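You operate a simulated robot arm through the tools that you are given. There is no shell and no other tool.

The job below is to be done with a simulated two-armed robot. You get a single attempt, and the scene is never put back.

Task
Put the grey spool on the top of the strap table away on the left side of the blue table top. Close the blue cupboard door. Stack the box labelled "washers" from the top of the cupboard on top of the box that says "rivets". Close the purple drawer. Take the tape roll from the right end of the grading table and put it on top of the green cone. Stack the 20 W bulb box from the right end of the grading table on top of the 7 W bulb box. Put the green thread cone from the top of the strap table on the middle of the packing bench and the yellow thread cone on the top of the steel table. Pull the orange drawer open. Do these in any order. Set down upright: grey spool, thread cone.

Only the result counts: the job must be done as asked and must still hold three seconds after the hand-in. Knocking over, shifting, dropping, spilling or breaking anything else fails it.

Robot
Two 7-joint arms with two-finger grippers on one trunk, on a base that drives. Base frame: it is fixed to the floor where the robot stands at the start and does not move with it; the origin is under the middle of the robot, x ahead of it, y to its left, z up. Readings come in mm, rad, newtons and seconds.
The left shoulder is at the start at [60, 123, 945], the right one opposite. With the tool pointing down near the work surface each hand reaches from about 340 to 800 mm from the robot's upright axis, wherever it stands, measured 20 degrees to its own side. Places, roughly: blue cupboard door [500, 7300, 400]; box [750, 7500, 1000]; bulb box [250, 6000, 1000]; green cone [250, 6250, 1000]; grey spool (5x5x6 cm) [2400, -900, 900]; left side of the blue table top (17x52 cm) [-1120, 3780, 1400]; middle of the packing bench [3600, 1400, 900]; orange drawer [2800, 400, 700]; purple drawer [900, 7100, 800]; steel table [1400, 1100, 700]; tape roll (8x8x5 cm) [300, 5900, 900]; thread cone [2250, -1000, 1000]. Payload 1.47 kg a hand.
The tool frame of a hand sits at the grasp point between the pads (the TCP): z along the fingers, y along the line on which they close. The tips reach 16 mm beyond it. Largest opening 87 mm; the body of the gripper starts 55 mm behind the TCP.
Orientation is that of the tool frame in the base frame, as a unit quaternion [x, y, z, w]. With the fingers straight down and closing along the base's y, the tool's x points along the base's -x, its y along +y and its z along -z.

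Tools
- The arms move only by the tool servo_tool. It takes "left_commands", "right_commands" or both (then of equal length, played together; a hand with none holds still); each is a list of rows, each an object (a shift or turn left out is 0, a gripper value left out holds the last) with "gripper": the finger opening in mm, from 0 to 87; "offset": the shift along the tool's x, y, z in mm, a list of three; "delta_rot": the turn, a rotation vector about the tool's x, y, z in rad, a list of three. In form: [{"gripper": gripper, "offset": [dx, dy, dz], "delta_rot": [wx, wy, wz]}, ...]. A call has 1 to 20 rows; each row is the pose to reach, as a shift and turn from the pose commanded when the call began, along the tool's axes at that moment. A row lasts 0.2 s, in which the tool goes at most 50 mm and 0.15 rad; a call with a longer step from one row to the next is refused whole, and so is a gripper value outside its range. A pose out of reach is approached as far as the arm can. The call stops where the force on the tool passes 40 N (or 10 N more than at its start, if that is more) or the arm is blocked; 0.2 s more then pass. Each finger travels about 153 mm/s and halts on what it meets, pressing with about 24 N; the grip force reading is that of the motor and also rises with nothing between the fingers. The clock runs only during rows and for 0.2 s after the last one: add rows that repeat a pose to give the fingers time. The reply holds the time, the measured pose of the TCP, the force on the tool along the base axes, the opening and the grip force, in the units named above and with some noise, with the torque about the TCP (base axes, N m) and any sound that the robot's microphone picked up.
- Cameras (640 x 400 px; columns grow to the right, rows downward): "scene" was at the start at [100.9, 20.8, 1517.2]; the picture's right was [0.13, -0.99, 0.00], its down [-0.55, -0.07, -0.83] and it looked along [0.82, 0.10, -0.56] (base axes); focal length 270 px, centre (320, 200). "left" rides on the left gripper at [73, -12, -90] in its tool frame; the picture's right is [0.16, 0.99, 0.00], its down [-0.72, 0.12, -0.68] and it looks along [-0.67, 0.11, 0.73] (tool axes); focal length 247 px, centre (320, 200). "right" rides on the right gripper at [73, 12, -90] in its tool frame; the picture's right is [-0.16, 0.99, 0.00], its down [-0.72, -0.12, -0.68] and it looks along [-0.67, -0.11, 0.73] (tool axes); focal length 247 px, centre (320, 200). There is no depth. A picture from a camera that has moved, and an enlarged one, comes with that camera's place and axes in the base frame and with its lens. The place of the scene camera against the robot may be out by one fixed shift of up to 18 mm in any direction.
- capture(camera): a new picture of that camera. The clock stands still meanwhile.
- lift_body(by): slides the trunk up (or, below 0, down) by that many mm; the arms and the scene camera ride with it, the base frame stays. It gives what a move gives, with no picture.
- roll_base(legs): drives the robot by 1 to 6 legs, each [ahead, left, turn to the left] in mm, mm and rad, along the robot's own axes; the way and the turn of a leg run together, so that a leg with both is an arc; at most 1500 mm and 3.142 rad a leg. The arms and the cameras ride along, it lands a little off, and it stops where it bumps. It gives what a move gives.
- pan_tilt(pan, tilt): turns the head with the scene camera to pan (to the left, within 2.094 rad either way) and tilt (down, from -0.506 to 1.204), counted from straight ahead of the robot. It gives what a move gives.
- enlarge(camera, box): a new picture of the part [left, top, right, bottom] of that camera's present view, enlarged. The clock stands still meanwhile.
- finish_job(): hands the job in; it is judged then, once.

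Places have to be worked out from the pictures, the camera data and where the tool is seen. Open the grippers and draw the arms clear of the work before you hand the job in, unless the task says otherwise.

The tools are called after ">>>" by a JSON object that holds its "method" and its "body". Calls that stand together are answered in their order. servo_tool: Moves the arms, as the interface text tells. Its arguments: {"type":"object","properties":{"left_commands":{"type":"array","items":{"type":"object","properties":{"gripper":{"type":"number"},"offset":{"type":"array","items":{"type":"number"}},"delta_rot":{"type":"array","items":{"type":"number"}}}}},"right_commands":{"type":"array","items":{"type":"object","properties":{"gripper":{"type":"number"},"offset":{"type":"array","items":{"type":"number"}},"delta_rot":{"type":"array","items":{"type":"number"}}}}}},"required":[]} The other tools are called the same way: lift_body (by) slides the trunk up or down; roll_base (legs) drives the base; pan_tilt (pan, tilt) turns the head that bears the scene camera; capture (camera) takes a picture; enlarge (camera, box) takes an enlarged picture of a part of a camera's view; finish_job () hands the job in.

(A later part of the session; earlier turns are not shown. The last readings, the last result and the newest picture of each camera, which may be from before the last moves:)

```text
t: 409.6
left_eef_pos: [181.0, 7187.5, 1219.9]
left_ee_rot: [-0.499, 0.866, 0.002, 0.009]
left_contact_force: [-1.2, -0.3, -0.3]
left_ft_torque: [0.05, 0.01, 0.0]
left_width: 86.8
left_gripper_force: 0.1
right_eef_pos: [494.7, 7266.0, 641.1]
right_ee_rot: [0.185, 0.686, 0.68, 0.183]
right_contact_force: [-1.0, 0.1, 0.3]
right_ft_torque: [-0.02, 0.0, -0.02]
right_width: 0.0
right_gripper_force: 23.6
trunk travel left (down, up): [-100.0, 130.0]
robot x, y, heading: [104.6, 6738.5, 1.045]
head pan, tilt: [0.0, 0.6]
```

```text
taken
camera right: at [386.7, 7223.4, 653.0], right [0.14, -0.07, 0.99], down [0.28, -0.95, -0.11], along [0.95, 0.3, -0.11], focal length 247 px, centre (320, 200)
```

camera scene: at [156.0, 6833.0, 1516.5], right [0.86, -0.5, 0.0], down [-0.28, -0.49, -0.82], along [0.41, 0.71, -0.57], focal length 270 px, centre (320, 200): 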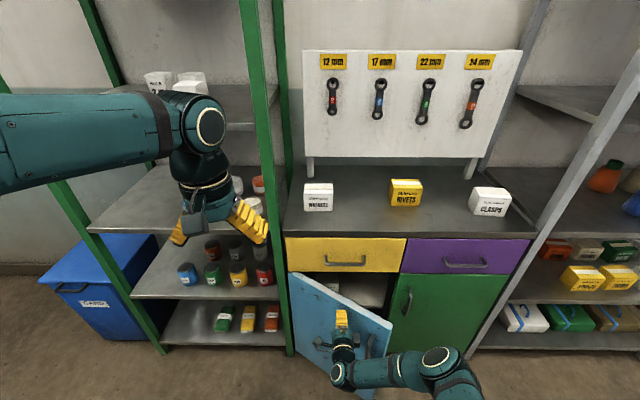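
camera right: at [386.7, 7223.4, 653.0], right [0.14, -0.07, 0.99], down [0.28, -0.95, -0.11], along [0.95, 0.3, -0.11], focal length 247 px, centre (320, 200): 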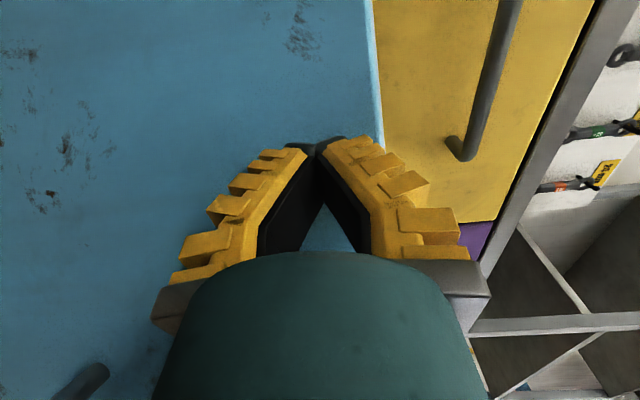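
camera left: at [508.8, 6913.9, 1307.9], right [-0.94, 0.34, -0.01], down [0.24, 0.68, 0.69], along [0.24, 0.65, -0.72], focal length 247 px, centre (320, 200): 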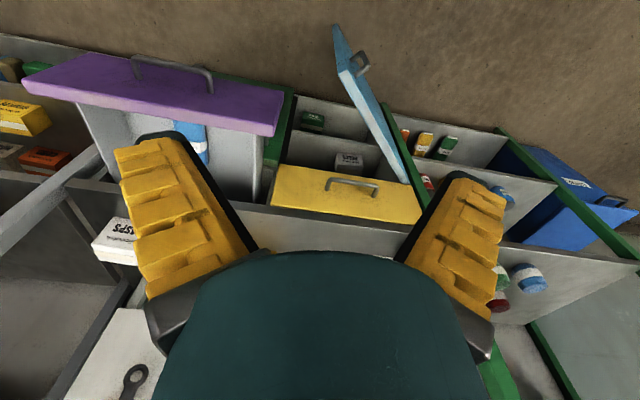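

The door swings. I keep pushing until it is shut.

>>> {"method": "servo_tool", "body": {"right_commands": [{"offset": [0, 0, 15], "gripper": 0}, {"offset": [0, 0, 30]}, {"offset": [0, 0, 45]}, {"offset": [0, 0, 60]}, {"offset": [0, 0, 72]}, {"offset": [0, 0, 84]}, {"offset": [0, 0, 94]}, {"offset": [0, 0, 102]}, {"offset": [0, 0, 110]}, {"offset": [0, 0, 116]}, {"offset": [0, 0, 122]}, {"offset": [0, 0, 128]}]}}

>>> {"method": "capture", "body": {"camera": "scene"}}

>>> {"method": "capture", "body": {"camera": "right"}}

```text
t: 412.2
left_eef_pos: [180.4, 7188.3, 1219.0]
left_ee_rot: [-0.499, 0.867, 0.002, 0.009]
left_contact_force: [0.1, -1.0, -0.3]
left_ft_torque: [0.01, 0.01, -0.02]
left_width: 86.9
left_gripper_force: 0.0
right_eef_pos: [548.5, 7369.8, 645.0]
right_ee_rot: [0.184, 0.685, 0.681, 0.183]
right_contact_force: [0.3, -0.5, -0.5]
right_ft_torque: [-0.02, 0.07, 0.02]
right_width: 0.0
right_gripper_force: 23.7
right hand out of reach, approached as far as the arm can: row 10, 11, 12
trunk travel left (down, up): [-100.0, 130.0]
robot x, y, heading: [102.4, 6739.9, 1.039]
head pan, tilt: [0.0, 0.6]
```

```text
taken
camera scene: at [156.2, 6832.7, 1516.5], right [0.86, -0.5, 0.0], down [-0.28, -0.49, -0.83], along [0.41, 0.71, -0.56], focal length 270 px, centre (320, 200)
```

scene: 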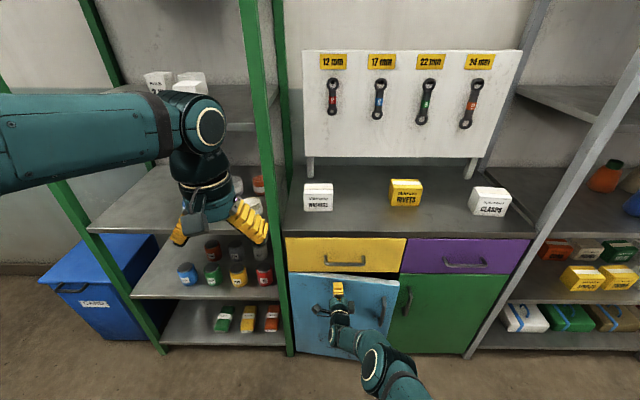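

```text
taken
camera right: at [440.8, 7327.0, 657.2], right [0.14, -0.07, 0.99], down [0.28, -0.95, -0.11], along [0.95, 0.3, -0.11], focal length 247 px, centre (320, 200)
```

right: 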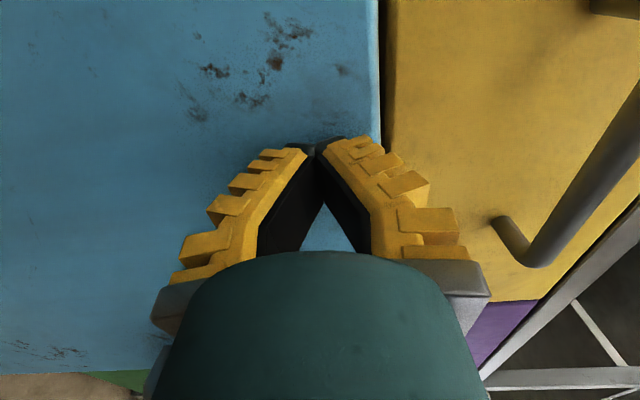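

The door is almost shut but the arm is at its reach limit. I retract a bit, move the base 90 mm forward, and finish the push with force feedback.

>>> {"method": "servo_tool", "body": {"right_commands": [{"offset": [0, 0, -30], "gripper": 0}, {"offset": [0, 0, -70]}, {"offset": [0, 0, -110]}, {"offset": [0, 0, -120]}]}}

>>> {"method": "roll_base", "body": {"legs": [[90, 0, 0]]}}

>>> {"method": "servo_tool", "body": {"right_commands": [{"offset": [0, 0, 10], "gripper": 0}, {"offset": [0, 0, 20]}, {"offset": [0, 0, 28]}, {"offset": [0, 0, 34]}, {"offset": [0, 0, 40]}, {"offset": [0, 0, 46]}, {"offset": [0, 0, 52]}, {"offset": [0, 0, 58]}, {"offset": [0, 0, 64]}, {"offset": [0, 0, 70]}]}}

>>> {"method": "capture", "body": {"camera": "scene"}}

```text
t: 413.2
left_eef_pos: [180.5, 7187.5, 1219.4]
left_ee_rot: [-0.499, 0.866, 0.003, 0.009]
left_contact_force: [0.5, 0.2, -0.1]
left_ft_torque: [0.0, 0.02, -0.02]
left_width: 86.8
left_gripper_force: 0.2
right_eef_pos: [488.2, 7265.8, 645.6]
right_ee_rot: [0.184, 0.686, 0.68, 0.182]
right_contact_force: [-0.4, 1.4, 0.0]
right_ft_torque: [0.01, -0.03, 0.03]
right_width: 0.2
right_gripper_force: 23.6
trunk travel left (down, up): [-100.0, 130.0]
robot x, y, heading: [103.9, 6737.2, 1.042]
head pan, tilt: [0.0, 0.6]
```

```text
t: 414.3
left_eef_pos: [226.1, 7266.5, 1218.2]
left_ee_rot: [-0.5, 0.866, 0.002, 0.007]
left_contact_force: [-0.4, -0.6, -0.2]
left_ft_torque: [-0.01, 0.03, 0.04]
left_width: 87.1
left_gripper_force: 0.1
right_eef_pos: [532.7, 7344.7, 645.2]
right_ee_rot: [0.184, 0.686, 0.68, 0.183]
right_contact_force: [0.2, 0.3, -0.1]
right_ft_torque: [0.04, 0.01, 0.02]
right_width: 0.3
right_gripper_force: 24.2
trunk travel left (down, up): [-100.0, 130.0]
robot x, y, heading: [150.0, 6818.1, 1.044]
head pan, tilt: [0.0, 0.6]
```

```text
t: 416.5
left_eef_pos: [224.4, 7263.2, 1220.4]
left_ee_rot: [-0.499, 0.867, 0.003, 0.01]
left_contact_force: [0.9, 0.0, -0.4]
left_ft_torque: [-0.03, 0.03, 0.01]
left_width: 87.0
left_gripper_force: 0.1
right_eef_pos: [563.6, 7397.3, 642.5]
right_ee_rot: [0.184, 0.688, 0.679, 0.181]
right_contact_force: [-9.6, -19.6, 9.2]
right_ft_torque: [0.05, -0.17, -0.22]
right_width: 5.7
right_gripper_force: 29.0
trunk travel left (down, up): [-100.0, 130.0]
robot x, y, heading: [145.5, 6813.5, 1.05]
head pan, tilt: [0.0, 0.6]
stopped in row 10 (right hand): the force on the tool passed its limit at 48 N (the readings are from after the stop); the commanded pose is now the measured one
```

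```text
taken
camera scene: at [199.9, 6908.6, 1516.7], right [0.86, -0.5, 0.0], down [-0.28, -0.49, -0.83], along [0.41, 0.71, -0.56], focal length 270 px, centre (320, 200)
```

scene: 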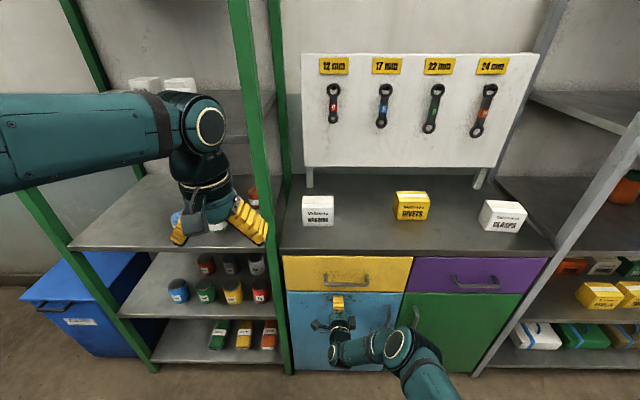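

Firm stop: the door is shut. I check closely and withdraw the hand.

>>> {"method": "servo_tool", "body": {"right_commands": [{"offset": [0, 0, -20], "gripper": 0}, {"offset": [0, 0, -60]}, {"offset": [0, 0, -100]}, {"offset": [0, 0, -140]}, {"offset": [0, 0, -180]}, {"offset": [0, 0, -220]}]}}

>>> {"method": "enlarge", "body": {"camera": "scene", "box": [270, 230, 430, 390]}}

>>> {"method": "capture", "body": {"camera": "right"}}

```text
t: 417.9
left_eef_pos: [226.5, 7265.4, 1219.4]
left_ee_rot: [-0.499, 0.866, 0.002, 0.009]
left_contact_force: [0.1, -2.3, 0.2]
left_ft_torque: [-0.01, -0.04, 0.0]
left_width: 87.0
left_gripper_force: 0.1
right_eef_pos: [454.6, 7207.0, 645.3]
right_ee_rot: [0.185, 0.687, 0.679, 0.181]
right_contact_force: [0.2, 0.5, -0.3]
right_ft_torque: [-0.02, 0.0, 0.02]
right_width: 0.1
right_gripper_force: 27.9
trunk travel left (down, up): [-100.0, 130.0]
robot x, y, heading: [147.2, 6819.2, 1.047]
head pan, tilt: [0.0, 0.6]
```

```text
2.50 times, centred on (350, 310) of scene
camera zoom: at [200.9, 6909.9, 1516.5], right [0.86, -0.5, 0.0], down [-0.28, -0.49, -0.83], along [0.41, 0.71, -0.56], focal length 675 px, centre (245, -75)
```

zoom: 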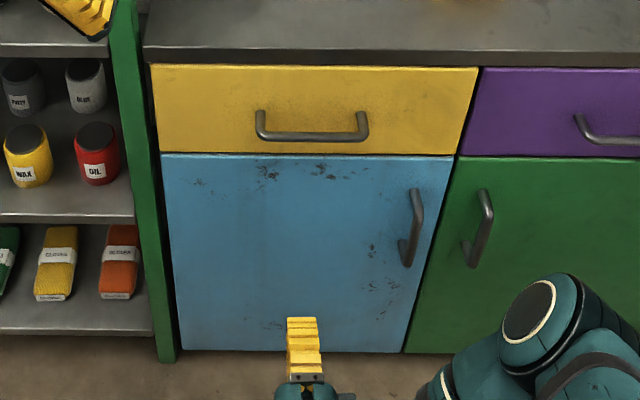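

```text
taken
camera right: at [346.8, 7164.7, 657.8], right [0.14, -0.07, 0.99], down [0.29, -0.95, -0.11], along [0.95, 0.3, -0.12], focal length 247 px, centre (320, 200)
```

right: 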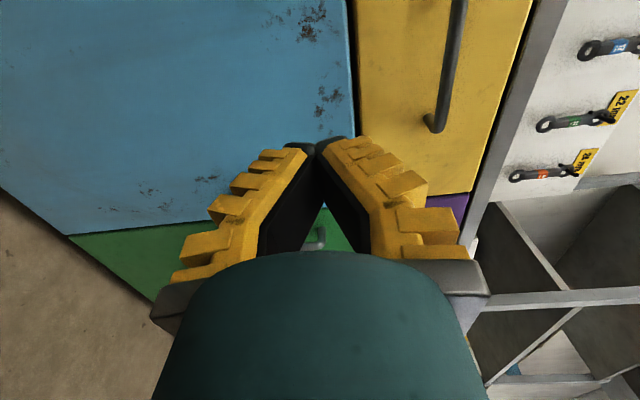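

The blue door is flush. I raise the right hand back to the carry pose.

>>> {"method": "servo_tool", "body": {"right_commands": [{"offset": [-8, 40, 0], "gripper": 0}, {"offset": [-16, 80, 0]}, {"offset": [-24, 120, 0]}, {"offset": [-32, 155, 0], "delta_rot": [0.086, 0.086, -0.086]}, {"offset": [-40, 190, 0], "delta_rot": [0.172, 0.172, -0.172]}, {"offset": [-48, 225, -5], "delta_rot": [0.258, 0.258, -0.258]}, {"offset": [-56, 260, -10], "delta_rot": [0.344, 0.344, -0.344]}, {"offset": [-64, 295, -15], "delta_rot": [0.43, 0.43, -0.43]}, {"offset": [-72, 330, -20], "delta_rot": [0.516, 0.516, -0.516]}, {"offset": [-80, 365, -25], "delta_rot": [0.602, 0.602, -0.602]}, {"offset": [-88, 400, -30], "delta_rot": [0.688, 0.688, -0.688]}, {"offset": [-96, 435, -35], "delta_rot": [0.774, 0.774, -0.774]}, {"offset": [-104, 465, -40], "delta_rot": [0.86, 0.86, -0.86]}, {"offset": [-110, 495, -45], "delta_rot": [0.946, 0.946, -0.946]}, {"offset": [-116, 520, -49], "delta_rot": [1.032, 1.032, -1.032]}, {"offset": [-122, 540, -49], "delta_rot": [1.118, 1.118, -1.118]}, {"offset": [-128, 555, -49], "delta_rot": [1.204, 1.204, -1.204]}, {"offset": [-128, 555, -49], "delta_rot": [1.2092, 1.2092, -1.2092], "gripper": 87}, {"offset": [-128, 555, -49], "delta_rot": [1.2092, 1.2092, -1.2092], "gripper": 87}]}}

>>> {"method": "capture", "body": {"camera": "scene"}}

>>> {"method": "capture", "body": {"camera": "right"}}

>>> {"method": "capture", "body": {"camera": "left"}}

```text
t: 421.9
left_eef_pos: [225.9, 7265.1, 1218.8]
left_ee_rot: [-0.499, 0.866, 0.002, 0.009]
left_contact_force: [-0.2, 0.4, 0.1]
left_ft_torque: [0.01, 0.01, 0.03]
left_width: 87.1
left_gripper_force: 0.0
right_eef_pos: [544.5, 7107.8, 1199.4]
right_ee_rot: [-0.501, 0.865, -0.003, -0.006]
right_contact_force: [0.0, -0.6, -0.7]
right_ft_torque: [0.02, -0.02, 0.02]
right_width: 87.2
right_gripper_force: 0.0
trunk travel left (down, up): [-100.0, 130.0]
robot x, y, heading: [148.2, 6816.8, 1.046]
head pan, tilt: [0.0, 0.6]
```

```text
taken
camera scene: at [201.0, 6910.4, 1516.5], right [0.86, -0.5, 0.0], down [-0.28, -0.49, -0.82], along [0.41, 0.71, -0.57], focal length 270 px, centre (320, 200)
```

scene: 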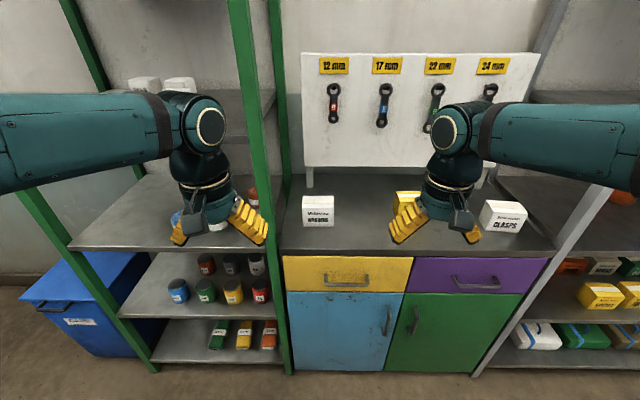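

```text
taken
camera right: at [498.4, 7049.9, 1289.7], right [-0.78, 0.63, 0.0], down [0.47, 0.58, 0.67], along [0.42, 0.52, -0.74], focal length 247 px, centre (320, 200)
```

right: 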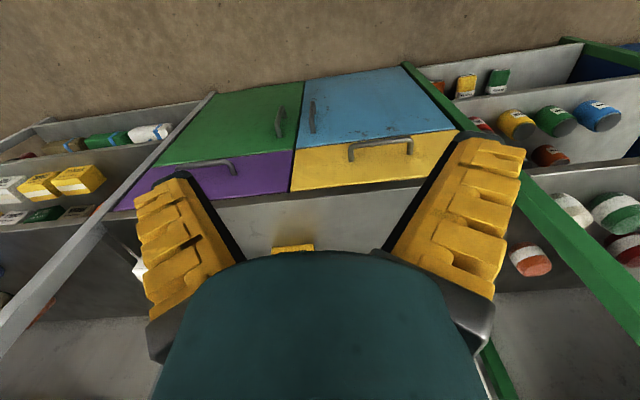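

```text
taken
camera left: at [198.2, 7195.8, 1307.8], right [-0.93, 0.36, -0.01], down [0.25, 0.68, 0.69], along [0.25, 0.64, -0.72], focal length 247 px, centre (320, 200)
```

left: 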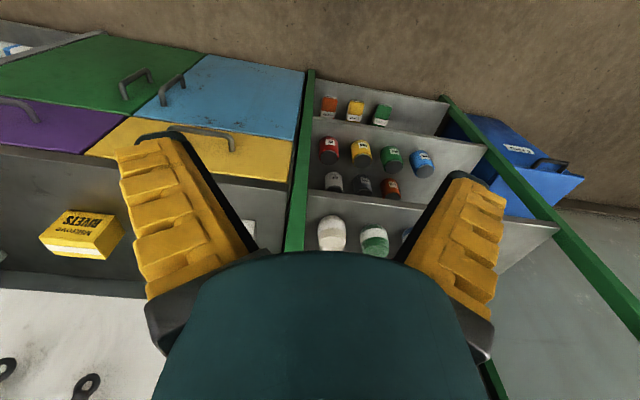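

Now the boxes: washers at about (531, 7495), rivets at about (832, 7402), on a top near z 950. I shift the robot 160 mm right and 140 mm forward so the left hand faces the washers box.

>>> {"method": "roll_base", "body": {"legs": [[0, -160, 0], [140, 0, 0]]}}

>>> {"method": "pan_tilt", "body": {"pan": 0.0, "tilt": 0.6}}

>>> {"method": "capture", "body": {"camera": "scene"}}

>>> {"method": "capture", "body": {"camera": "left"}}

>>> {"method": "capture", "body": {"camera": "right"}}

```text
t: 424.8
left_eef_pos: [434.2, 7306.0, 1218.4]
left_ee_rot: [-0.499, 0.866, 0.001, 0.008]
left_contact_force: [0.0, 0.0, 0.3]
left_ft_torque: [-0.01, 0.0, -0.01]
left_width: 87.0
left_gripper_force: 0.1
right_eef_pos: [752.7, 7149.2, 1199.8]
right_ee_rot: [-0.5, 0.866, -0.002, -0.007]
right_contact_force: [0.5, -0.6, 0.2]
right_ft_torque: [0.0, 0.04, 0.02]
right_width: 86.6
right_gripper_force: 0.0
trunk travel left (down, up): [-100.0, 130.0]
robot x, y, heading: [359.7, 6855.8, 1.047]
head pan, tilt: [0.0, 0.6]
```

```text
t: 425.4
left_eef_pos: [431.6, 7305.6, 1219.3]
left_ee_rot: [-0.498, 0.867, 0.001, 0.009]
left_contact_force: [0.0, 0.2, 0.3]
left_ft_torque: [-0.02, 0.03, 0.0]
left_width: 86.9
left_gripper_force: 0.1
right_eef_pos: [751.9, 7148.3, 1199.6]
right_ee_rot: [-0.5, 0.866, -0.003, -0.006]
right_contact_force: [-0.4, 0.2, 1.0]
right_ft_torque: [0.03, 0.0, 0.0]
right_width: 87.0
right_gripper_force: 0.0
trunk travel left (down, up): [-100.0, 130.0]
robot x, y, heading: [358.1, 6855.6, 1.041]
head pan, tilt: [0.0, 0.6]
```

```text
taken
camera scene: at [408.9, 6950.6, 1516.5], right [0.87, -0.5, 0.0], down [-0.28, -0.49, -0.83], along [0.41, 0.71, -0.56], focal length 270 px, centre (320, 200)
```

scene: 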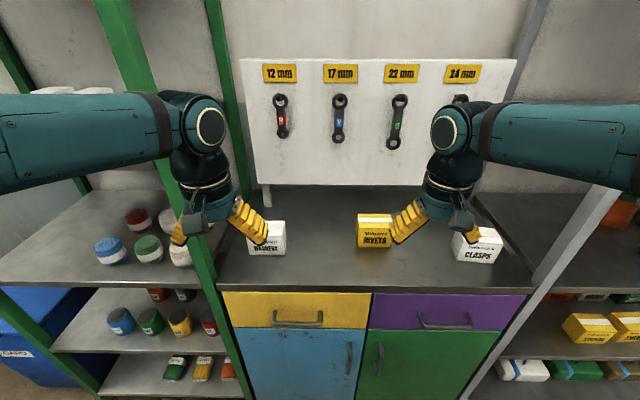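

```text
taken
camera left: at [405.8, 7236.1, 1307.9], right [-0.93, 0.36, -0.01], down [0.25, 0.68, 0.69], along [0.25, 0.64, -0.72], focal length 247 px, centre (320, 200)
```

left: 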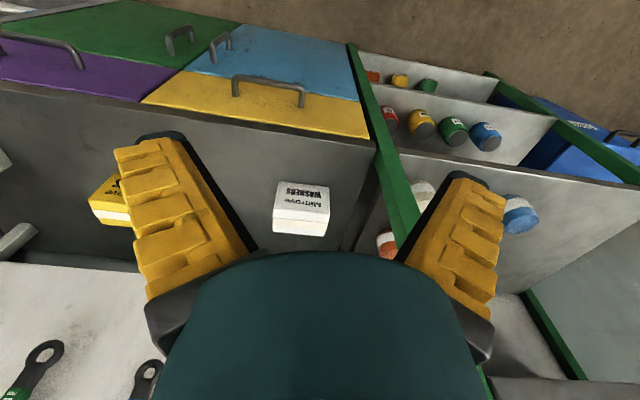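

```text
taken
camera right: at [706.1, 7090.3, 1289.6], right [-0.78, 0.63, 0.0], down [0.47, 0.58, 0.67], along [0.42, 0.52, -0.74], focal length 247 px, centre (320, 200)
```

right: 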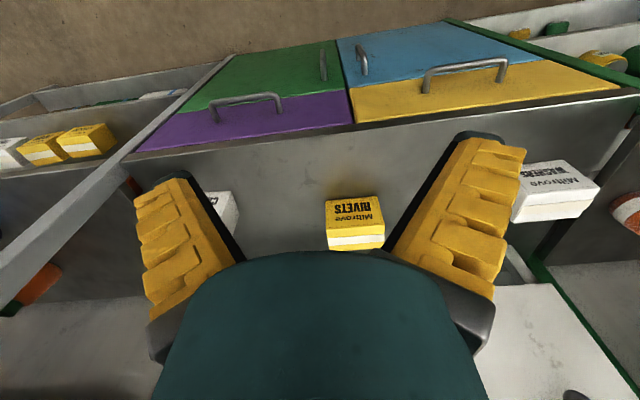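

Washers box top is at about (575, 7563, 992). I move 60 mm nearer and bring the left hand above it.

>>> {"method": "roll_base", "body": {"legs": [[60, 0, 0]]}}

>>> {"method": "servo_tool", "body": {"left_commands": [{"offset": [-40, 1, 0], "gripper": 87}, {"offset": [-80, 2, 0]}, {"offset": [-120, 3, 0]}, {"offset": [-160, 4, 0]}, {"offset": [-200, 5, 0]}, {"offset": [-230, 6, 0]}, {"offset": [-230, 6, 40]}, {"offset": [-230, 6, 80]}, {"offset": [-230, 6, 110]}, {"offset": [-230, 6, 110]}]}}

>>> {"method": "capture", "body": {"camera": "left"}}

>>> {"method": "capture", "body": {"camera": "scene"}}

>>> {"method": "capture", "body": {"camera": "right"}}

```text
t: 426.4
left_eef_pos: [463.6, 7357.1, 1217.9]
left_ee_rot: [-0.5, 0.866, 0.002, 0.008]
left_contact_force: [0.0, 0.2, 0.6]
left_ft_torque: [-0.04, 0.07, 0.0]
left_width: 86.9
left_gripper_force: 0.0
right_eef_pos: [782.0, 7199.7, 1199.2]
right_ee_rot: [-0.5, 0.866, -0.003, -0.007]
right_contact_force: [-0.1, -0.3, 0.0]
right_ft_torque: [-0.02, 0.01, 0.03]
right_width: 86.9
right_gripper_force: 0.0
trunk travel left (down, up): [-100.0, 130.0]
robot x, y, heading: [386.6, 6909.2, 1.044]
head pan, tilt: [0.0, 0.6]
```

```text
t: 428.6
left_eef_pos: [573.3, 7560.7, 1114.3]
left_ee_rot: [-0.5, 0.866, 0.002, 0.009]
left_contact_force: [0.2, -0.6, 0.3]
left_ft_torque: [0.0, 0.03, 0.03]
left_width: 86.8
left_gripper_force: 0.1
right_eef_pos: [782.1, 7198.4, 1200.7]
right_ee_rot: [-0.5, 0.866, -0.002, -0.005]
right_contact_force: [0.1, -0.2, 0.2]
right_ft_torque: [-0.01, -0.03, 0.0]
right_width: 87.0
right_gripper_force: 0.0
trunk travel left (down, up): [-100.0, 130.0]
robot x, y, heading: [386.0, 6908.1, 1.042]
head pan, tilt: [0.0, 0.6]
```

```text
taken
camera left: at [546.9, 7490.3, 1202.7], right [-0.93, 0.36, -0.01], down [0.25, 0.68, 0.69], along [0.25, 0.64, -0.72], focal length 247 px, centre (320, 200)
```

left: 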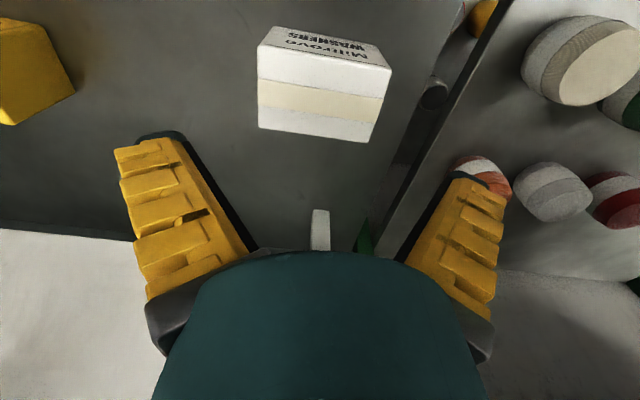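

```text
taken
camera scene: at [438.6, 7001.5, 1516.5], right [0.86, -0.5, 0.0], down [-0.28, -0.49, -0.83], along [0.41, 0.71, -0.56], focal length 270 px, centre (320, 200)
```

scene: 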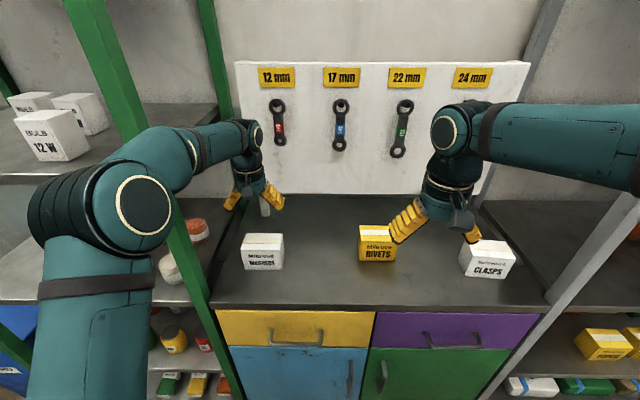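

```text
taken
camera right: at [735.8, 7141.1, 1289.5], right [-0.78, 0.63, 0.0], down [0.47, 0.58, 0.67], along [0.42, 0.52, -0.74], focal length 247 px, centre (320, 200)
```

right: 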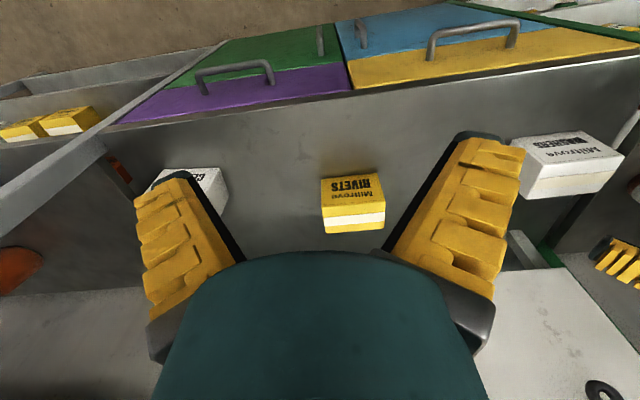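

The washers box is about 100 mm wide but only ~64 mm deep, so I must grip it front-to-back. I rotate the left hand by -90° about its axis, above the box.

>>> {"method": "servo_tool", "body": {"left_commands": [{"offset": [-4, -4, 0], "delta_rot": [0, 0, -0.14]}, {"offset": [-4, -4, 0], "delta_rot": [0, 0, -0.28]}, {"offset": [-4, -4, 0], "delta_rot": [0, 0, -0.42]}, {"offset": [-4, -4, 0], "delta_rot": [0, 0, -0.56]}, {"offset": [-4, -4, 0], "delta_rot": [0, 0, -0.7]}, {"offset": [-4, -4, 0], "delta_rot": [0, 0, -0.84]}, {"offset": [-4, -4, 0], "delta_rot": [0, 0, -0.98]}, {"offset": [-4, -4, 0], "delta_rot": [0, 0, -1.12]}, {"offset": [-4, -4, 0], "delta_rot": [0, 0, -1.26]}, {"offset": [-4, -4, 0], "delta_rot": [0, 0, -1.4]}, {"offset": [-4, -4, 0], "delta_rot": [0, 0, -1.54]}, {"offset": [-4, -4, 0], "delta_rot": [0, 0, -1.571]}, {"offset": [-4, -4, 0], "delta_rot": [0, 0, -1.571]}]}}

>>> {"method": "capture", "body": {"camera": "left"}}

>>> {"method": "capture", "body": {"camera": "scene"}}

```text
t: 431.4
left_eef_pos: [578.8, 7559.7, 1113.1]
left_ee_rot: [0.965, -0.26, 0.005, -0.008]
left_contact_force: [-0.2, 0.1, -0.1]
left_ft_torque: [-0.01, -0.01, 0.02]
left_width: 86.8
left_gripper_force: 0.0
right_eef_pos: [782.3, 7198.9, 1199.6]
right_ee_rot: [-0.499, 0.866, -0.002, -0.005]
right_contact_force: [-0.4, 0.3, -0.9]
right_ft_torque: [0.0, -0.01, 0.01]
right_width: 86.9
right_gripper_force: 0.0
trunk travel left (down, up): [-100.0, 130.0]
robot x, y, heading: [385.1, 6905.4, 1.044]
head pan, tilt: [0.0, 0.6]
```

```text
taken
camera left: at [648.4, 7534.2, 1203.7], right [-0.36, -0.93, -0.02], down [-0.69, 0.25, 0.67], along [-0.63, 0.25, -0.74], focal length 247 px, centre (320, 200)
```

left: 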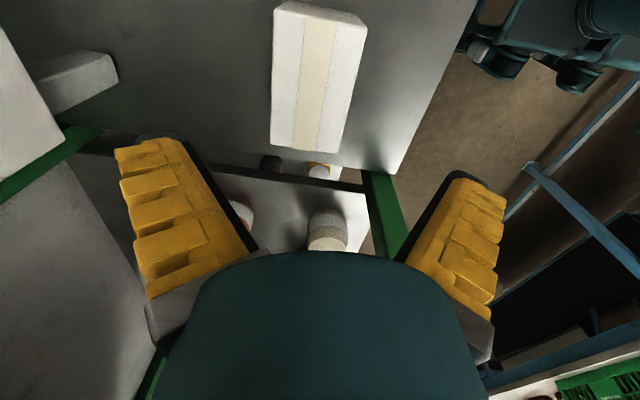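

```text
taken
camera scene: at [438.6, 7001.6, 1516.5], right [0.86, -0.5, 0.0], down [-0.28, -0.49, -0.83], along [0.41, 0.71, -0.56], focal length 270 px, centre (320, 200)
```

scene: 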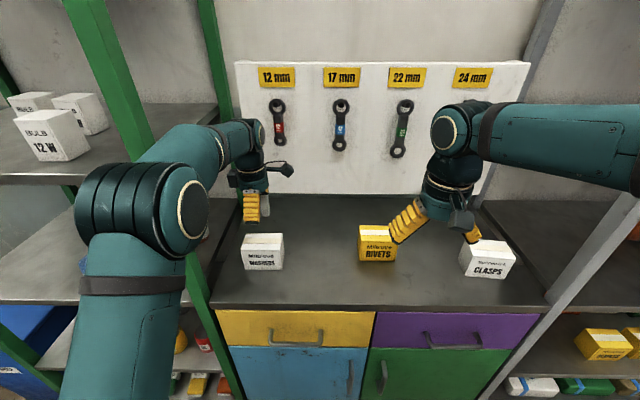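

The box top is lower than thought (z ≈ 960) and ~76 mm deep. I adjust 8 mm forward, lower to z ≈ 1005 and recheck.

>>> {"method": "servo_tool", "body": {"left_commands": [{"offset": [-2, -8, 0]}, {"offset": [-2, -8, 35]}, {"offset": [-2, -8, 70]}, {"offset": [-2, -8, 105]}, {"offset": [-2, -8, 105]}]}}

>>> {"method": "capture", "body": {"camera": "left"}}

>>> {"method": "enlarge", "body": {"camera": "scene", "box": [200, 150, 440, 300]}}

```text
t: 432.6
left_eef_pos: [582.5, 7570.9, 1008.4]
left_ee_rot: [0.965, -0.26, 0.004, -0.008]
left_contact_force: [-0.6, 1.0, 0.7]
left_ft_torque: [0.02, 0.02, -0.02]
left_width: 86.8
left_gripper_force: 0.1
right_eef_pos: [781.4, 7198.2, 1200.5]
right_ee_rot: [-0.5, 0.866, -0.003, -0.005]
right_contact_force: [-0.6, 0.2, 0.0]
right_ft_torque: [0.0, -0.04, -0.02]
right_width: 86.8
right_gripper_force: 0.1
trunk travel left (down, up): [-100.0, 130.0]
robot x, y, heading: [383.1, 6906.2, 1.042]
head pan, tilt: [0.0, 0.6]
```

```text
taken
camera left: at [651.3, 7543.9, 1098.9], right [-0.36, -0.93, -0.02], down [-0.69, 0.25, 0.67], along [-0.62, 0.25, -0.74], focal length 247 px, centre (320, 200)
```

left: 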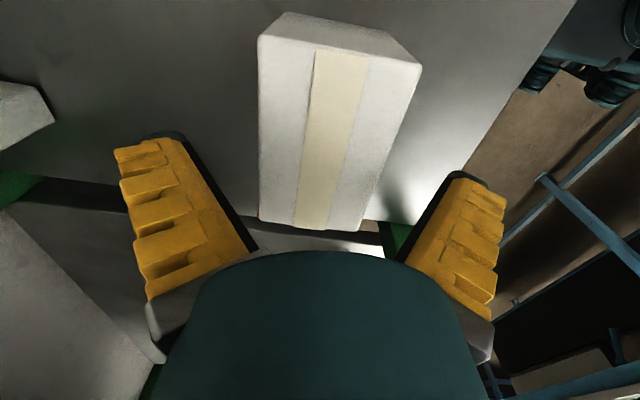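

```text
2.67 times, centred on (320, 225) of scene
camera zoom: at [438.3, 7001.3, 1516.6], right [0.86, -0.5, 0.0], down [-0.28, -0.49, -0.83], along [0.41, 0.71, -0.56], focal length 720 px, centre (320, 133)
```

zoom: 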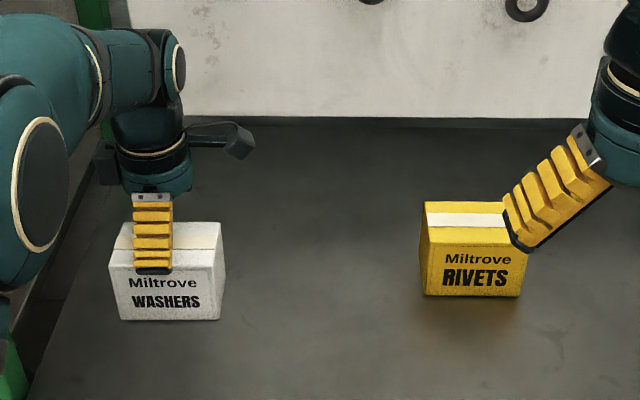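

Size ratios between the two views put the box top at z ≈ 990 and its depth ≈ 66 mm, centred in the grip. I lower 45 mm, close and lift a little.

>>> {"method": "servo_tool", "body": {"left_commands": [{"offset": [2, 0, 15]}, {"offset": [3, 0, 30]}, {"offset": [3, 0, 42]}, {"offset": [3, 0, 42]}]}}

>>> {"method": "capture", "body": {"camera": "left"}}

>>> {"method": "enlarge", "body": {"camera": "scene", "box": [200, 150, 440, 300]}}

```text
t: 433.6
left_eef_pos: [586.8, 7569.8, 967.0]
left_ee_rot: [0.966, -0.26, 0.004, -0.008]
left_contact_force: [0.2, 0.1, -0.1]
left_ft_torque: [0.01, 0.04, 0.01]
left_width: 87.1
left_gripper_force: 0.0
right_eef_pos: [782.1, 7198.8, 1200.7]
right_ee_rot: [-0.5, 0.866, -0.002, -0.006]
right_contact_force: [-0.2, -0.3, 0.1]
right_ft_torque: [-0.01, 0.01, 0.01]
right_width: 87.0
right_gripper_force: 0.1
trunk travel left (down, up): [-100.0, 130.0]
robot x, y, heading: [387.5, 6909.1, 1.043]
head pan, tilt: [0.0, 0.6]
```

```text
taken
camera left: at [654.9, 7542.7, 1057.1], right [-0.36, -0.93, -0.02], down [-0.69, 0.25, 0.67], along [-0.62, 0.25, -0.74], focal length 247 px, centre (320, 200)
```

left: 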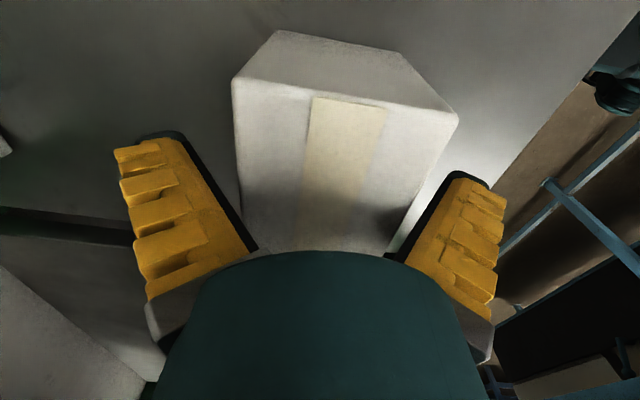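

```text
2.67 times, centred on (320, 225) of scene
camera zoom: at [438.5, 7001.5, 1516.5], right [0.86, -0.5, 0.0], down [-0.28, -0.49, -0.83], along [0.41, 0.71, -0.56], focal length 720 px, centre (320, 133)
```

zoom: 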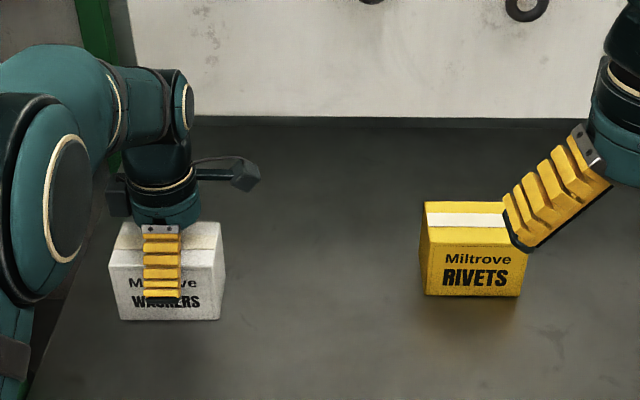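

The box is between the fingers with no contact. I close and lift a little.

>>> {"method": "servo_tool", "body": {"left_commands": [{"gripper": 70}, {"gripper": 50}, {"gripper": 45}, {"gripper": 45}]}}

>>> {"method": "servo_tool", "body": {"left_commands": [{"offset": [0, 0, -5]}, {"offset": [0, 0, -15]}, {"offset": [0, 0, -30]}, {"offset": [0, 0, -30]}]}}

>>> {"method": "capture", "body": {"camera": "left"}}

>>> {"method": "enlarge", "body": {"camera": "scene", "box": [200, 150, 440, 300]}}

```text
t: 434.6
left_eef_pos: [586.4, 7569.4, 967.3]
left_ee_rot: [0.966, -0.26, 0.005, -0.007]
left_contact_force: [-0.5, -0.4, 0.1]
left_ft_torque: [0.06, -0.02, 0.02]
left_width: 76.1
left_gripper_force: 24.0
right_eef_pos: [782.4, 7198.8, 1200.3]
right_ee_rot: [-0.5, 0.866, -0.002, -0.006]
right_contact_force: [-0.2, -0.4, 0.0]
right_ft_torque: [-0.02, -0.03, 0.0]
right_width: 87.2
right_gripper_force: 0.1
trunk travel left (down, up): [-100.0, 130.0]
robot x, y, heading: [384.4, 6907.4, 1.043]
head pan, tilt: [0.0, 0.6]
```

```text
t: 435.6
left_eef_pos: [587.7, 7569.7, 996.8]
left_ee_rot: [0.966, -0.26, 0.005, -0.008]
left_contact_force: [0.5, -0.1, -2.5]
left_ft_torque: [-0.01, -0.03, 0.02]
left_width: 73.4
left_gripper_force: 24.2
right_eef_pos: [782.0, 7199.2, 1199.9]
right_ee_rot: [-0.5, 0.866, -0.003, -0.006]
right_contact_force: [0.4, 0.1, 0.0]
right_ft_torque: [-0.01, -0.04, 0.0]
right_width: 86.8
right_gripper_force: 0.1
trunk travel left (down, up): [-100.0, 130.0]
robot x, y, heading: [385.9, 6907.4, 1.042]
head pan, tilt: [0.0, 0.6]
```

```text
taken
camera left: at [654.6, 7542.8, 1086.9], right [-0.36, -0.93, -0.02], down [-0.69, 0.26, 0.67], along [-0.63, 0.25, -0.74], focal length 247 px, centre (320, 200)
```

left: 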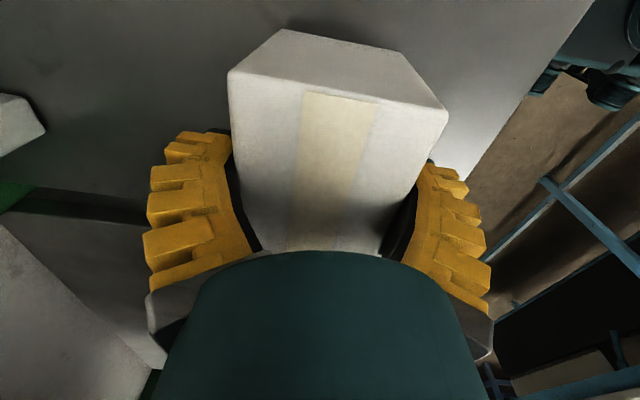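

```text
2.67 times, centred on (320, 225) of scene
camera zoom: at [438.7, 7002.1, 1516.5], right [0.86, -0.5, 0.0], down [-0.28, -0.49, -0.82], along [0.41, 0.71, -0.57], focal length 720 px, centre (320, 133)
```

zoom: 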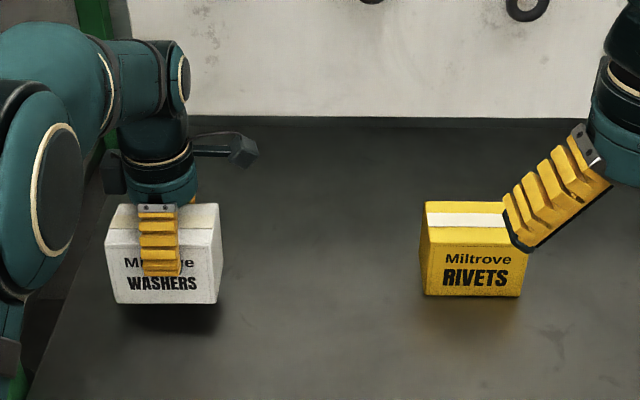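

Washers box is held. I raise it 130 mm and strafe the robot 330 mm right, so that it comes over the rivets box.

>>> {"method": "servo_tool", "body": {"left_commands": [{"offset": [0, 0, -40]}, {"offset": [0, 0, -80]}, {"offset": [0, 0, -120]}, {"offset": [0, 0, -130]}, {"offset": [0, 0, -130]}]}}

>>> {"method": "roll_base", "body": {"legs": [[0, -330, 0]]}}

>>> {"method": "capture", "body": {"camera": "scene"}}

>>> {"method": "capture", "body": {"camera": "left"}}

>>> {"method": "capture", "body": {"camera": "right"}}

```text
t: 436.8
left_eef_pos: [584.4, 7567.7, 1126.4]
left_ee_rot: [0.966, -0.26, 0.004, -0.008]
left_contact_force: [-0.2, -0.7, -1.7]
left_ft_torque: [-0.01, -0.02, 0.01]
left_width: 73.4
left_gripper_force: 23.6
right_eef_pos: [780.8, 7199.0, 1199.1]
right_ee_rot: [-0.5, 0.866, -0.002, -0.006]
right_contact_force: [-0.2, 0.2, 0.5]
right_ft_torque: [0.0, -0.01, 0.02]
right_width: 87.0
right_gripper_force: 0.0
trunk travel left (down, up): [-100.0, 130.0]
robot x, y, heading: [383.7, 6909.1, 1.045]
head pan, tilt: [0.0, 0.6]
```

```text
t: 440.3
left_eef_pos: [869.2, 7401.5, 1126.4]
left_ee_rot: [0.966, -0.259, 0.004, -0.008]
left_contact_force: [0.6, 1.0, -2.7]
left_ft_torque: [0.0, -0.02, 0.0]
left_width: 73.2
left_gripper_force: 24.0
right_eef_pos: [1067.4, 7034.2, 1198.6]
right_ee_rot: [-0.5, 0.866, -0.002, -0.006]
right_contact_force: [-0.3, -0.3, 0.1]
right_ft_torque: [-0.01, -0.02, 0.02]
right_width: 87.0
right_gripper_force: 0.1
trunk travel left (down, up): [-100.0, 130.0]
robot x, y, heading: [673.7, 6740.3, 1.045]
head pan, tilt: [0.0, 0.6]
```

```text
taken
camera scene: at [724.5, 6836.1, 1516.5], right [0.86, -0.5, 0.0], down [-0.28, -0.49, -0.82], along [0.41, 0.71, -0.57], focal length 270 px, centre (320, 200)
```

scene: 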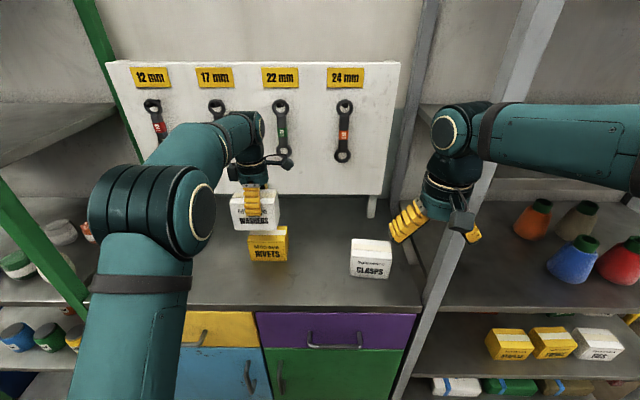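

```text
taken
camera left: at [938.1, 7374.7, 1217.0], right [-0.36, -0.93, -0.02], down [-0.69, 0.26, 0.67], along [-0.63, 0.25, -0.74], focal length 247 px, centre (320, 200)
```

left: 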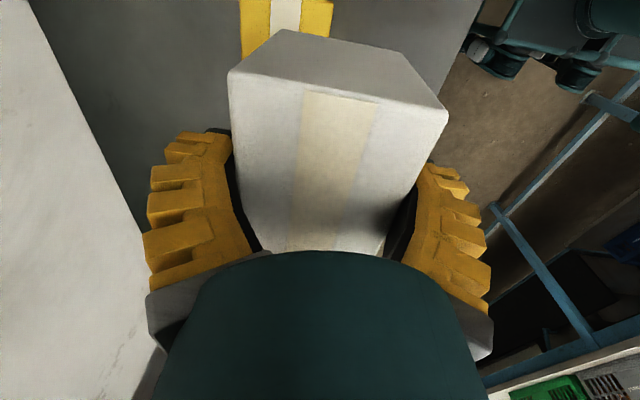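

```text
taken
camera right: at [1021.7, 6975.7, 1289.4], right [-0.78, 0.63, 0.0], down [0.47, 0.58, 0.67], along [0.42, 0.52, -0.74], focal length 247 px, centre (320, 200)
```

right: 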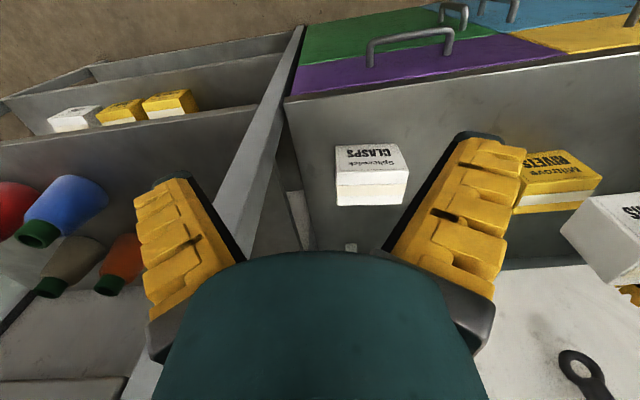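

The washers box is nearly above the rivets box. I enlarge the scene view to measure alignment.

>>> {"method": "enlarge", "body": {"camera": "scene", "box": [200, 160, 360, 280]}}

```text
3.33 times, centred on (280, 220) of scene
camera zoom: at [724.5, 6836.1, 1516.5], right [0.86, -0.5, 0.0], down [-0.28, -0.49, -0.82], along [0.41, 0.71, -0.57], focal length 900 px, centre (453, 133)
```

zoom: 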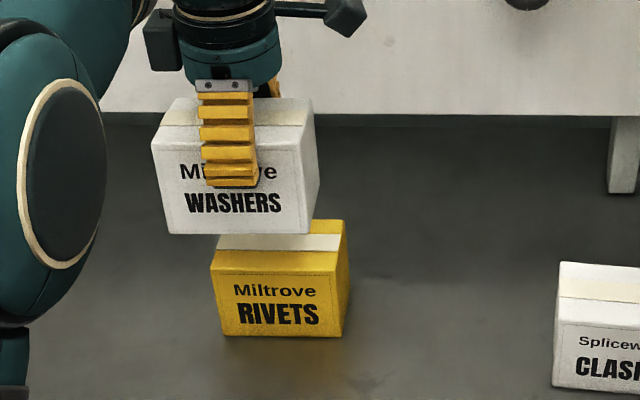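

Rivets box lies about 38 mm further forward and 10 mm further right than the washers box. I shift accordingly and lower 50 mm, then check.

>>> {"method": "servo_tool", "body": {"left_commands": [{"offset": [5, -19, 0]}, {"offset": [10, -38, 0]}, {"offset": [10, -38, 15]}, {"offset": [10, -38, 30]}, {"offset": [10, -38, 45]}, {"offset": [10, -38, 45]}]}}

>>> {"method": "enlarge", "body": {"camera": "scene", "box": [200, 160, 360, 280]}}

>>> {"method": "capture", "body": {"camera": "left"}}

>>> {"method": "capture", "body": {"camera": "right"}}

```text
t: 441.7
left_eef_pos: [898.9, 7429.9, 1082.8]
left_ee_rot: [0.966, -0.26, 0.005, -0.008]
left_contact_force: [0.7, 0.1, -2.1]
left_ft_torque: [0.0, 0.01, 0.02]
left_width: 73.3
left_gripper_force: 23.3
right_eef_pos: [1067.8, 7032.8, 1200.6]
right_ee_rot: [-0.5, 0.866, -0.002, -0.005]
right_contact_force: [-0.5, 0.2, -0.5]
right_ft_torque: [0.06, 0.04, 0.0]
right_width: 87.1
right_gripper_force: 0.0
trunk travel left (down, up): [-100.0, 130.0]
robot x, y, heading: [666.7, 6738.2, 1.043]
head pan, tilt: [0.0, 0.6]
```

```text
3.33 times, centred on (280, 220) of scene
camera zoom: at [724.2, 6836.1, 1516.5], right [0.86, -0.5, 0.0], down [-0.28, -0.49, -0.82], along [0.41, 0.71, -0.57], focal length 900 px, centre (453, 133)
```

zoom: 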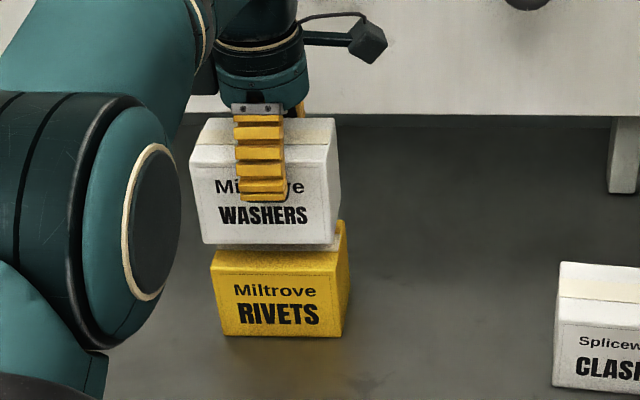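

```text
taken
camera left: at [966.9, 7403.3, 1172.4], right [-0.36, -0.93, -0.02], down [-0.69, 0.26, 0.67], along [-0.62, 0.25, -0.74], focal length 247 px, centre (320, 200)
```

left: 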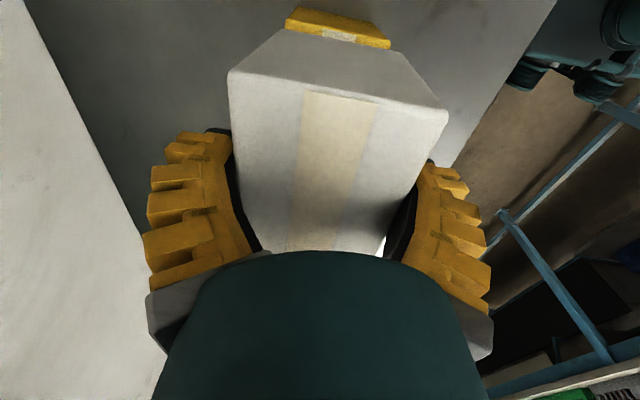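

```text
taken
camera right: at [1021.5, 6975.7, 1289.4], right [-0.78, 0.63, 0.0], down [0.47, 0.58, 0.67], along [0.42, 0.52, -0.74], focal length 247 px, centre (320, 200)
```

right: 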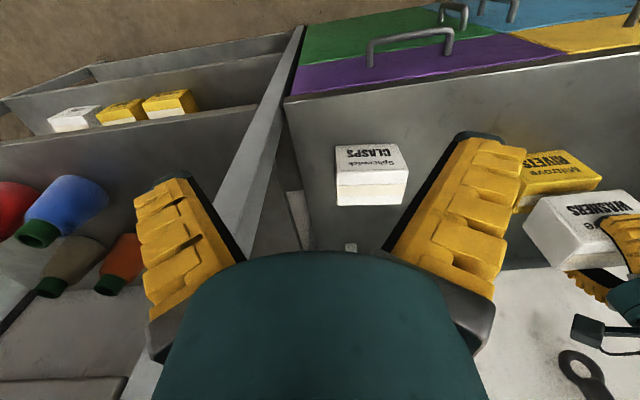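

Aligned within a few mm. I lower further in small steps to contact.

>>> {"method": "servo_tool", "body": {"left_commands": [{"offset": [1, 2, 6]}, {"offset": [1, 2, 12]}, {"offset": [1, 2, 18]}, {"offset": [1, 2, 18]}]}}

>>> {"method": "servo_tool", "body": {"left_commands": [{"offset": [0, 0, 2]}, {"offset": [0, 0, 4]}, {"offset": [0, 0, 4]}]}}

>>> {"method": "enlarge", "body": {"camera": "scene", "box": [200, 160, 360, 280]}}

```text
t: 442.7
left_eef_pos: [899.2, 7428.4, 1064.0]
left_ee_rot: [0.965, -0.26, 0.005, -0.007]
left_contact_force: [-1.1, -1.1, -3.0]
left_ft_torque: [-0.02, -0.03, -0.01]
left_width: 73.2
left_gripper_force: 24.2
right_eef_pos: [1066.6, 7033.7, 1200.6]
right_ee_rot: [-0.5, 0.866, -0.002, -0.006]
right_contact_force: [-0.3, -0.2, 0.1]
right_ft_torque: [-0.02, 0.0, -0.03]
right_width: 86.9
right_gripper_force: 0.0
trunk travel left (down, up): [-100.0, 130.0]
robot x, y, heading: [671.7, 6738.3, 1.047]
head pan, tilt: [0.0, 0.6]
```

```text
t: 443.5
left_eef_pos: [898.1, 7428.0, 1060.5]
left_ee_rot: [0.965, -0.26, 0.004, -0.008]
left_contact_force: [0.3, -0.1, -3.1]
left_ft_torque: [-0.04, -0.01, 0.02]
left_width: 73.5
left_gripper_force: 24.4
right_eef_pos: [1066.9, 7033.0, 1200.5]
right_ee_rot: [-0.5, 0.866, -0.002, -0.006]
right_contact_force: [-0.2, -0.5, 0.2]
right_ft_torque: [0.01, 0.0, -0.01]
right_width: 87.2
right_gripper_force: 0.1
trunk travel left (down, up): [-100.0, 130.0]
robot x, y, heading: [671.6, 6744.1, 1.047]
head pan, tilt: [0.0, 0.6]
```

```text
3.33 times, centred on (280, 220) of scene
camera zoom: at [724.2, 6836.2, 1516.5], right [0.86, -0.5, 0.0], down [-0.28, -0.49, -0.82], along [0.41, 0.71, -0.57], focal length 900 px, centre (453, 133)
```

zoom: 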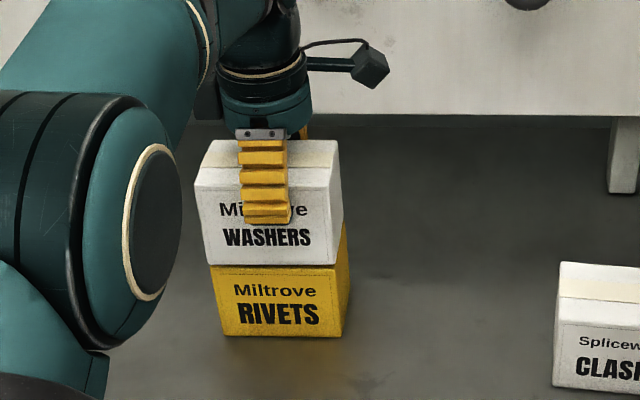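

>>> {"method": "servo_tool", "body": {"left_commands": [{"offset": [0, 0, 2]}, {"offset": [0, 0, 4]}, {"offset": [0, 0, 4]}]}}

>>> {"method": "servo_tool", "body": {"left_commands": [{"offset": [0, 0, 2]}, {"offset": [0, 0, 3]}, {"offset": [0, 0, 3]}]}}

```text
t: 444.3
left_eef_pos: [899.2, 7427.9, 1057.8]
left_ee_rot: [0.966, -0.259, 0.005, -0.008]
left_contact_force: [-0.6, -0.3, 0.3]
left_ft_torque: [0.11, 0.14, 0.04]
left_width: 73.2
left_gripper_force: 23.1
right_eef_pos: [1066.4, 7032.8, 1199.9]
right_ee_rot: [-0.501, 0.866, -0.002, -0.006]
right_contact_force: [-0.4, 0.9, 0.1]
right_ft_torque: [0.02, 0.03, 0.0]
right_width: 87.1
right_gripper_force: 0.1
trunk travel left (down, up): [-100.0, 130.0]
robot x, y, heading: [674.0, 6741.7, 1.047]
head pan, tilt: [0.0, 0.6]
```

```text
t: 445.1
left_eef_pos: [897.2, 7426.2, 1055.8]
left_ee_rot: [0.966, -0.259, 0.005, -0.009]
left_contact_force: [-0.2, -0.9, 14.0]
left_ft_torque: [0.46, -0.13, 0.0]
left_width: 73.4
left_gripper_force: 23.8
right_eef_pos: [1066.6, 7032.7, 1200.1]
right_ee_rot: [-0.5, 0.866, -0.003, -0.005]
right_contact_force: [-0.9, -0.6, -0.8]
right_ft_torque: [0.04, 0.03, 0.01]
right_width: 87.1
right_gripper_force: 0.1
trunk travel left (down, up): [-100.0, 130.0]
robot x, y, heading: [672.0, 6741.4, 1.05]
head pan, tilt: [0.0, 0.6]
```

Contact (+14 N). I ease up 1 mm, open gently, and check.

>>> {"method": "servo_tool", "body": {"left_commands": [{"offset": [0, 0, -1]}, {"offset": [0, 0, -1], "gripper": 78}, {"offset": [0, 0, -1], "gripper": 83}, {"offset": [0, 0, -1], "gripper": 87}, {"offset": [0, 0, -1], "gripper": 87}]}}

>>> {"method": "enlarge", "body": {"camera": "scene", "box": [200, 160, 360, 280]}}

>>> {"method": "capture", "body": {"camera": "left"}}

```text
t: 446.3
left_eef_pos: [898.0, 7427.4, 1054.1]
left_ee_rot: [0.966, -0.26, 0.005, -0.007]
left_contact_force: [0.5, -0.3, 0.3]
left_ft_torque: [-0.01, -0.02, 0.05]
left_width: 86.9
left_gripper_force: 0.1
right_eef_pos: [1066.6, 7032.5, 1199.4]
right_ee_rot: [-0.5, 0.866, -0.002, -0.005]
right_contact_force: [0.8, -0.3, -0.2]
right_ft_torque: [0.01, -0.03, 0.01]
right_width: 86.9
right_gripper_force: 0.1
trunk travel left (down, up): [-100.0, 130.0]
robot x, y, heading: [671.5, 6739.3, 1.048]
head pan, tilt: [0.0, 0.6]
```

```text
3.33 times, centred on (280, 220) of scene
camera zoom: at [724.2, 6836.0, 1516.5], right [0.86, -0.5, 0.0], down [-0.28, -0.49, -0.83], along [0.41, 0.71, -0.56], focal length 900 px, centre (453, 133)
```

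zoom: 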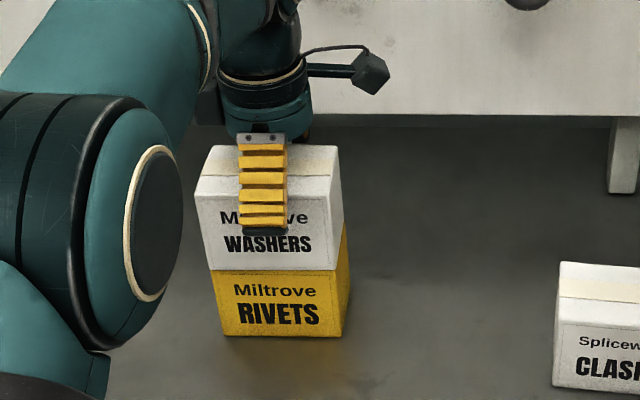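

```text
taken
camera left: at [966.7, 7401.3, 1144.9], right [-0.36, -0.93, -0.02], down [-0.69, 0.26, 0.67], along [-0.62, 0.25, -0.74], focal length 247 px, centre (320, 200)
```

left: 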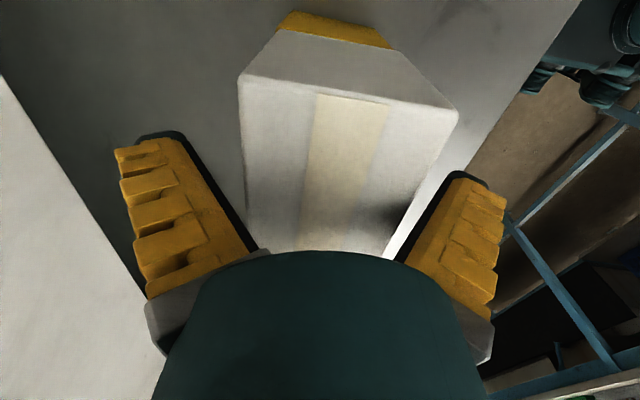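

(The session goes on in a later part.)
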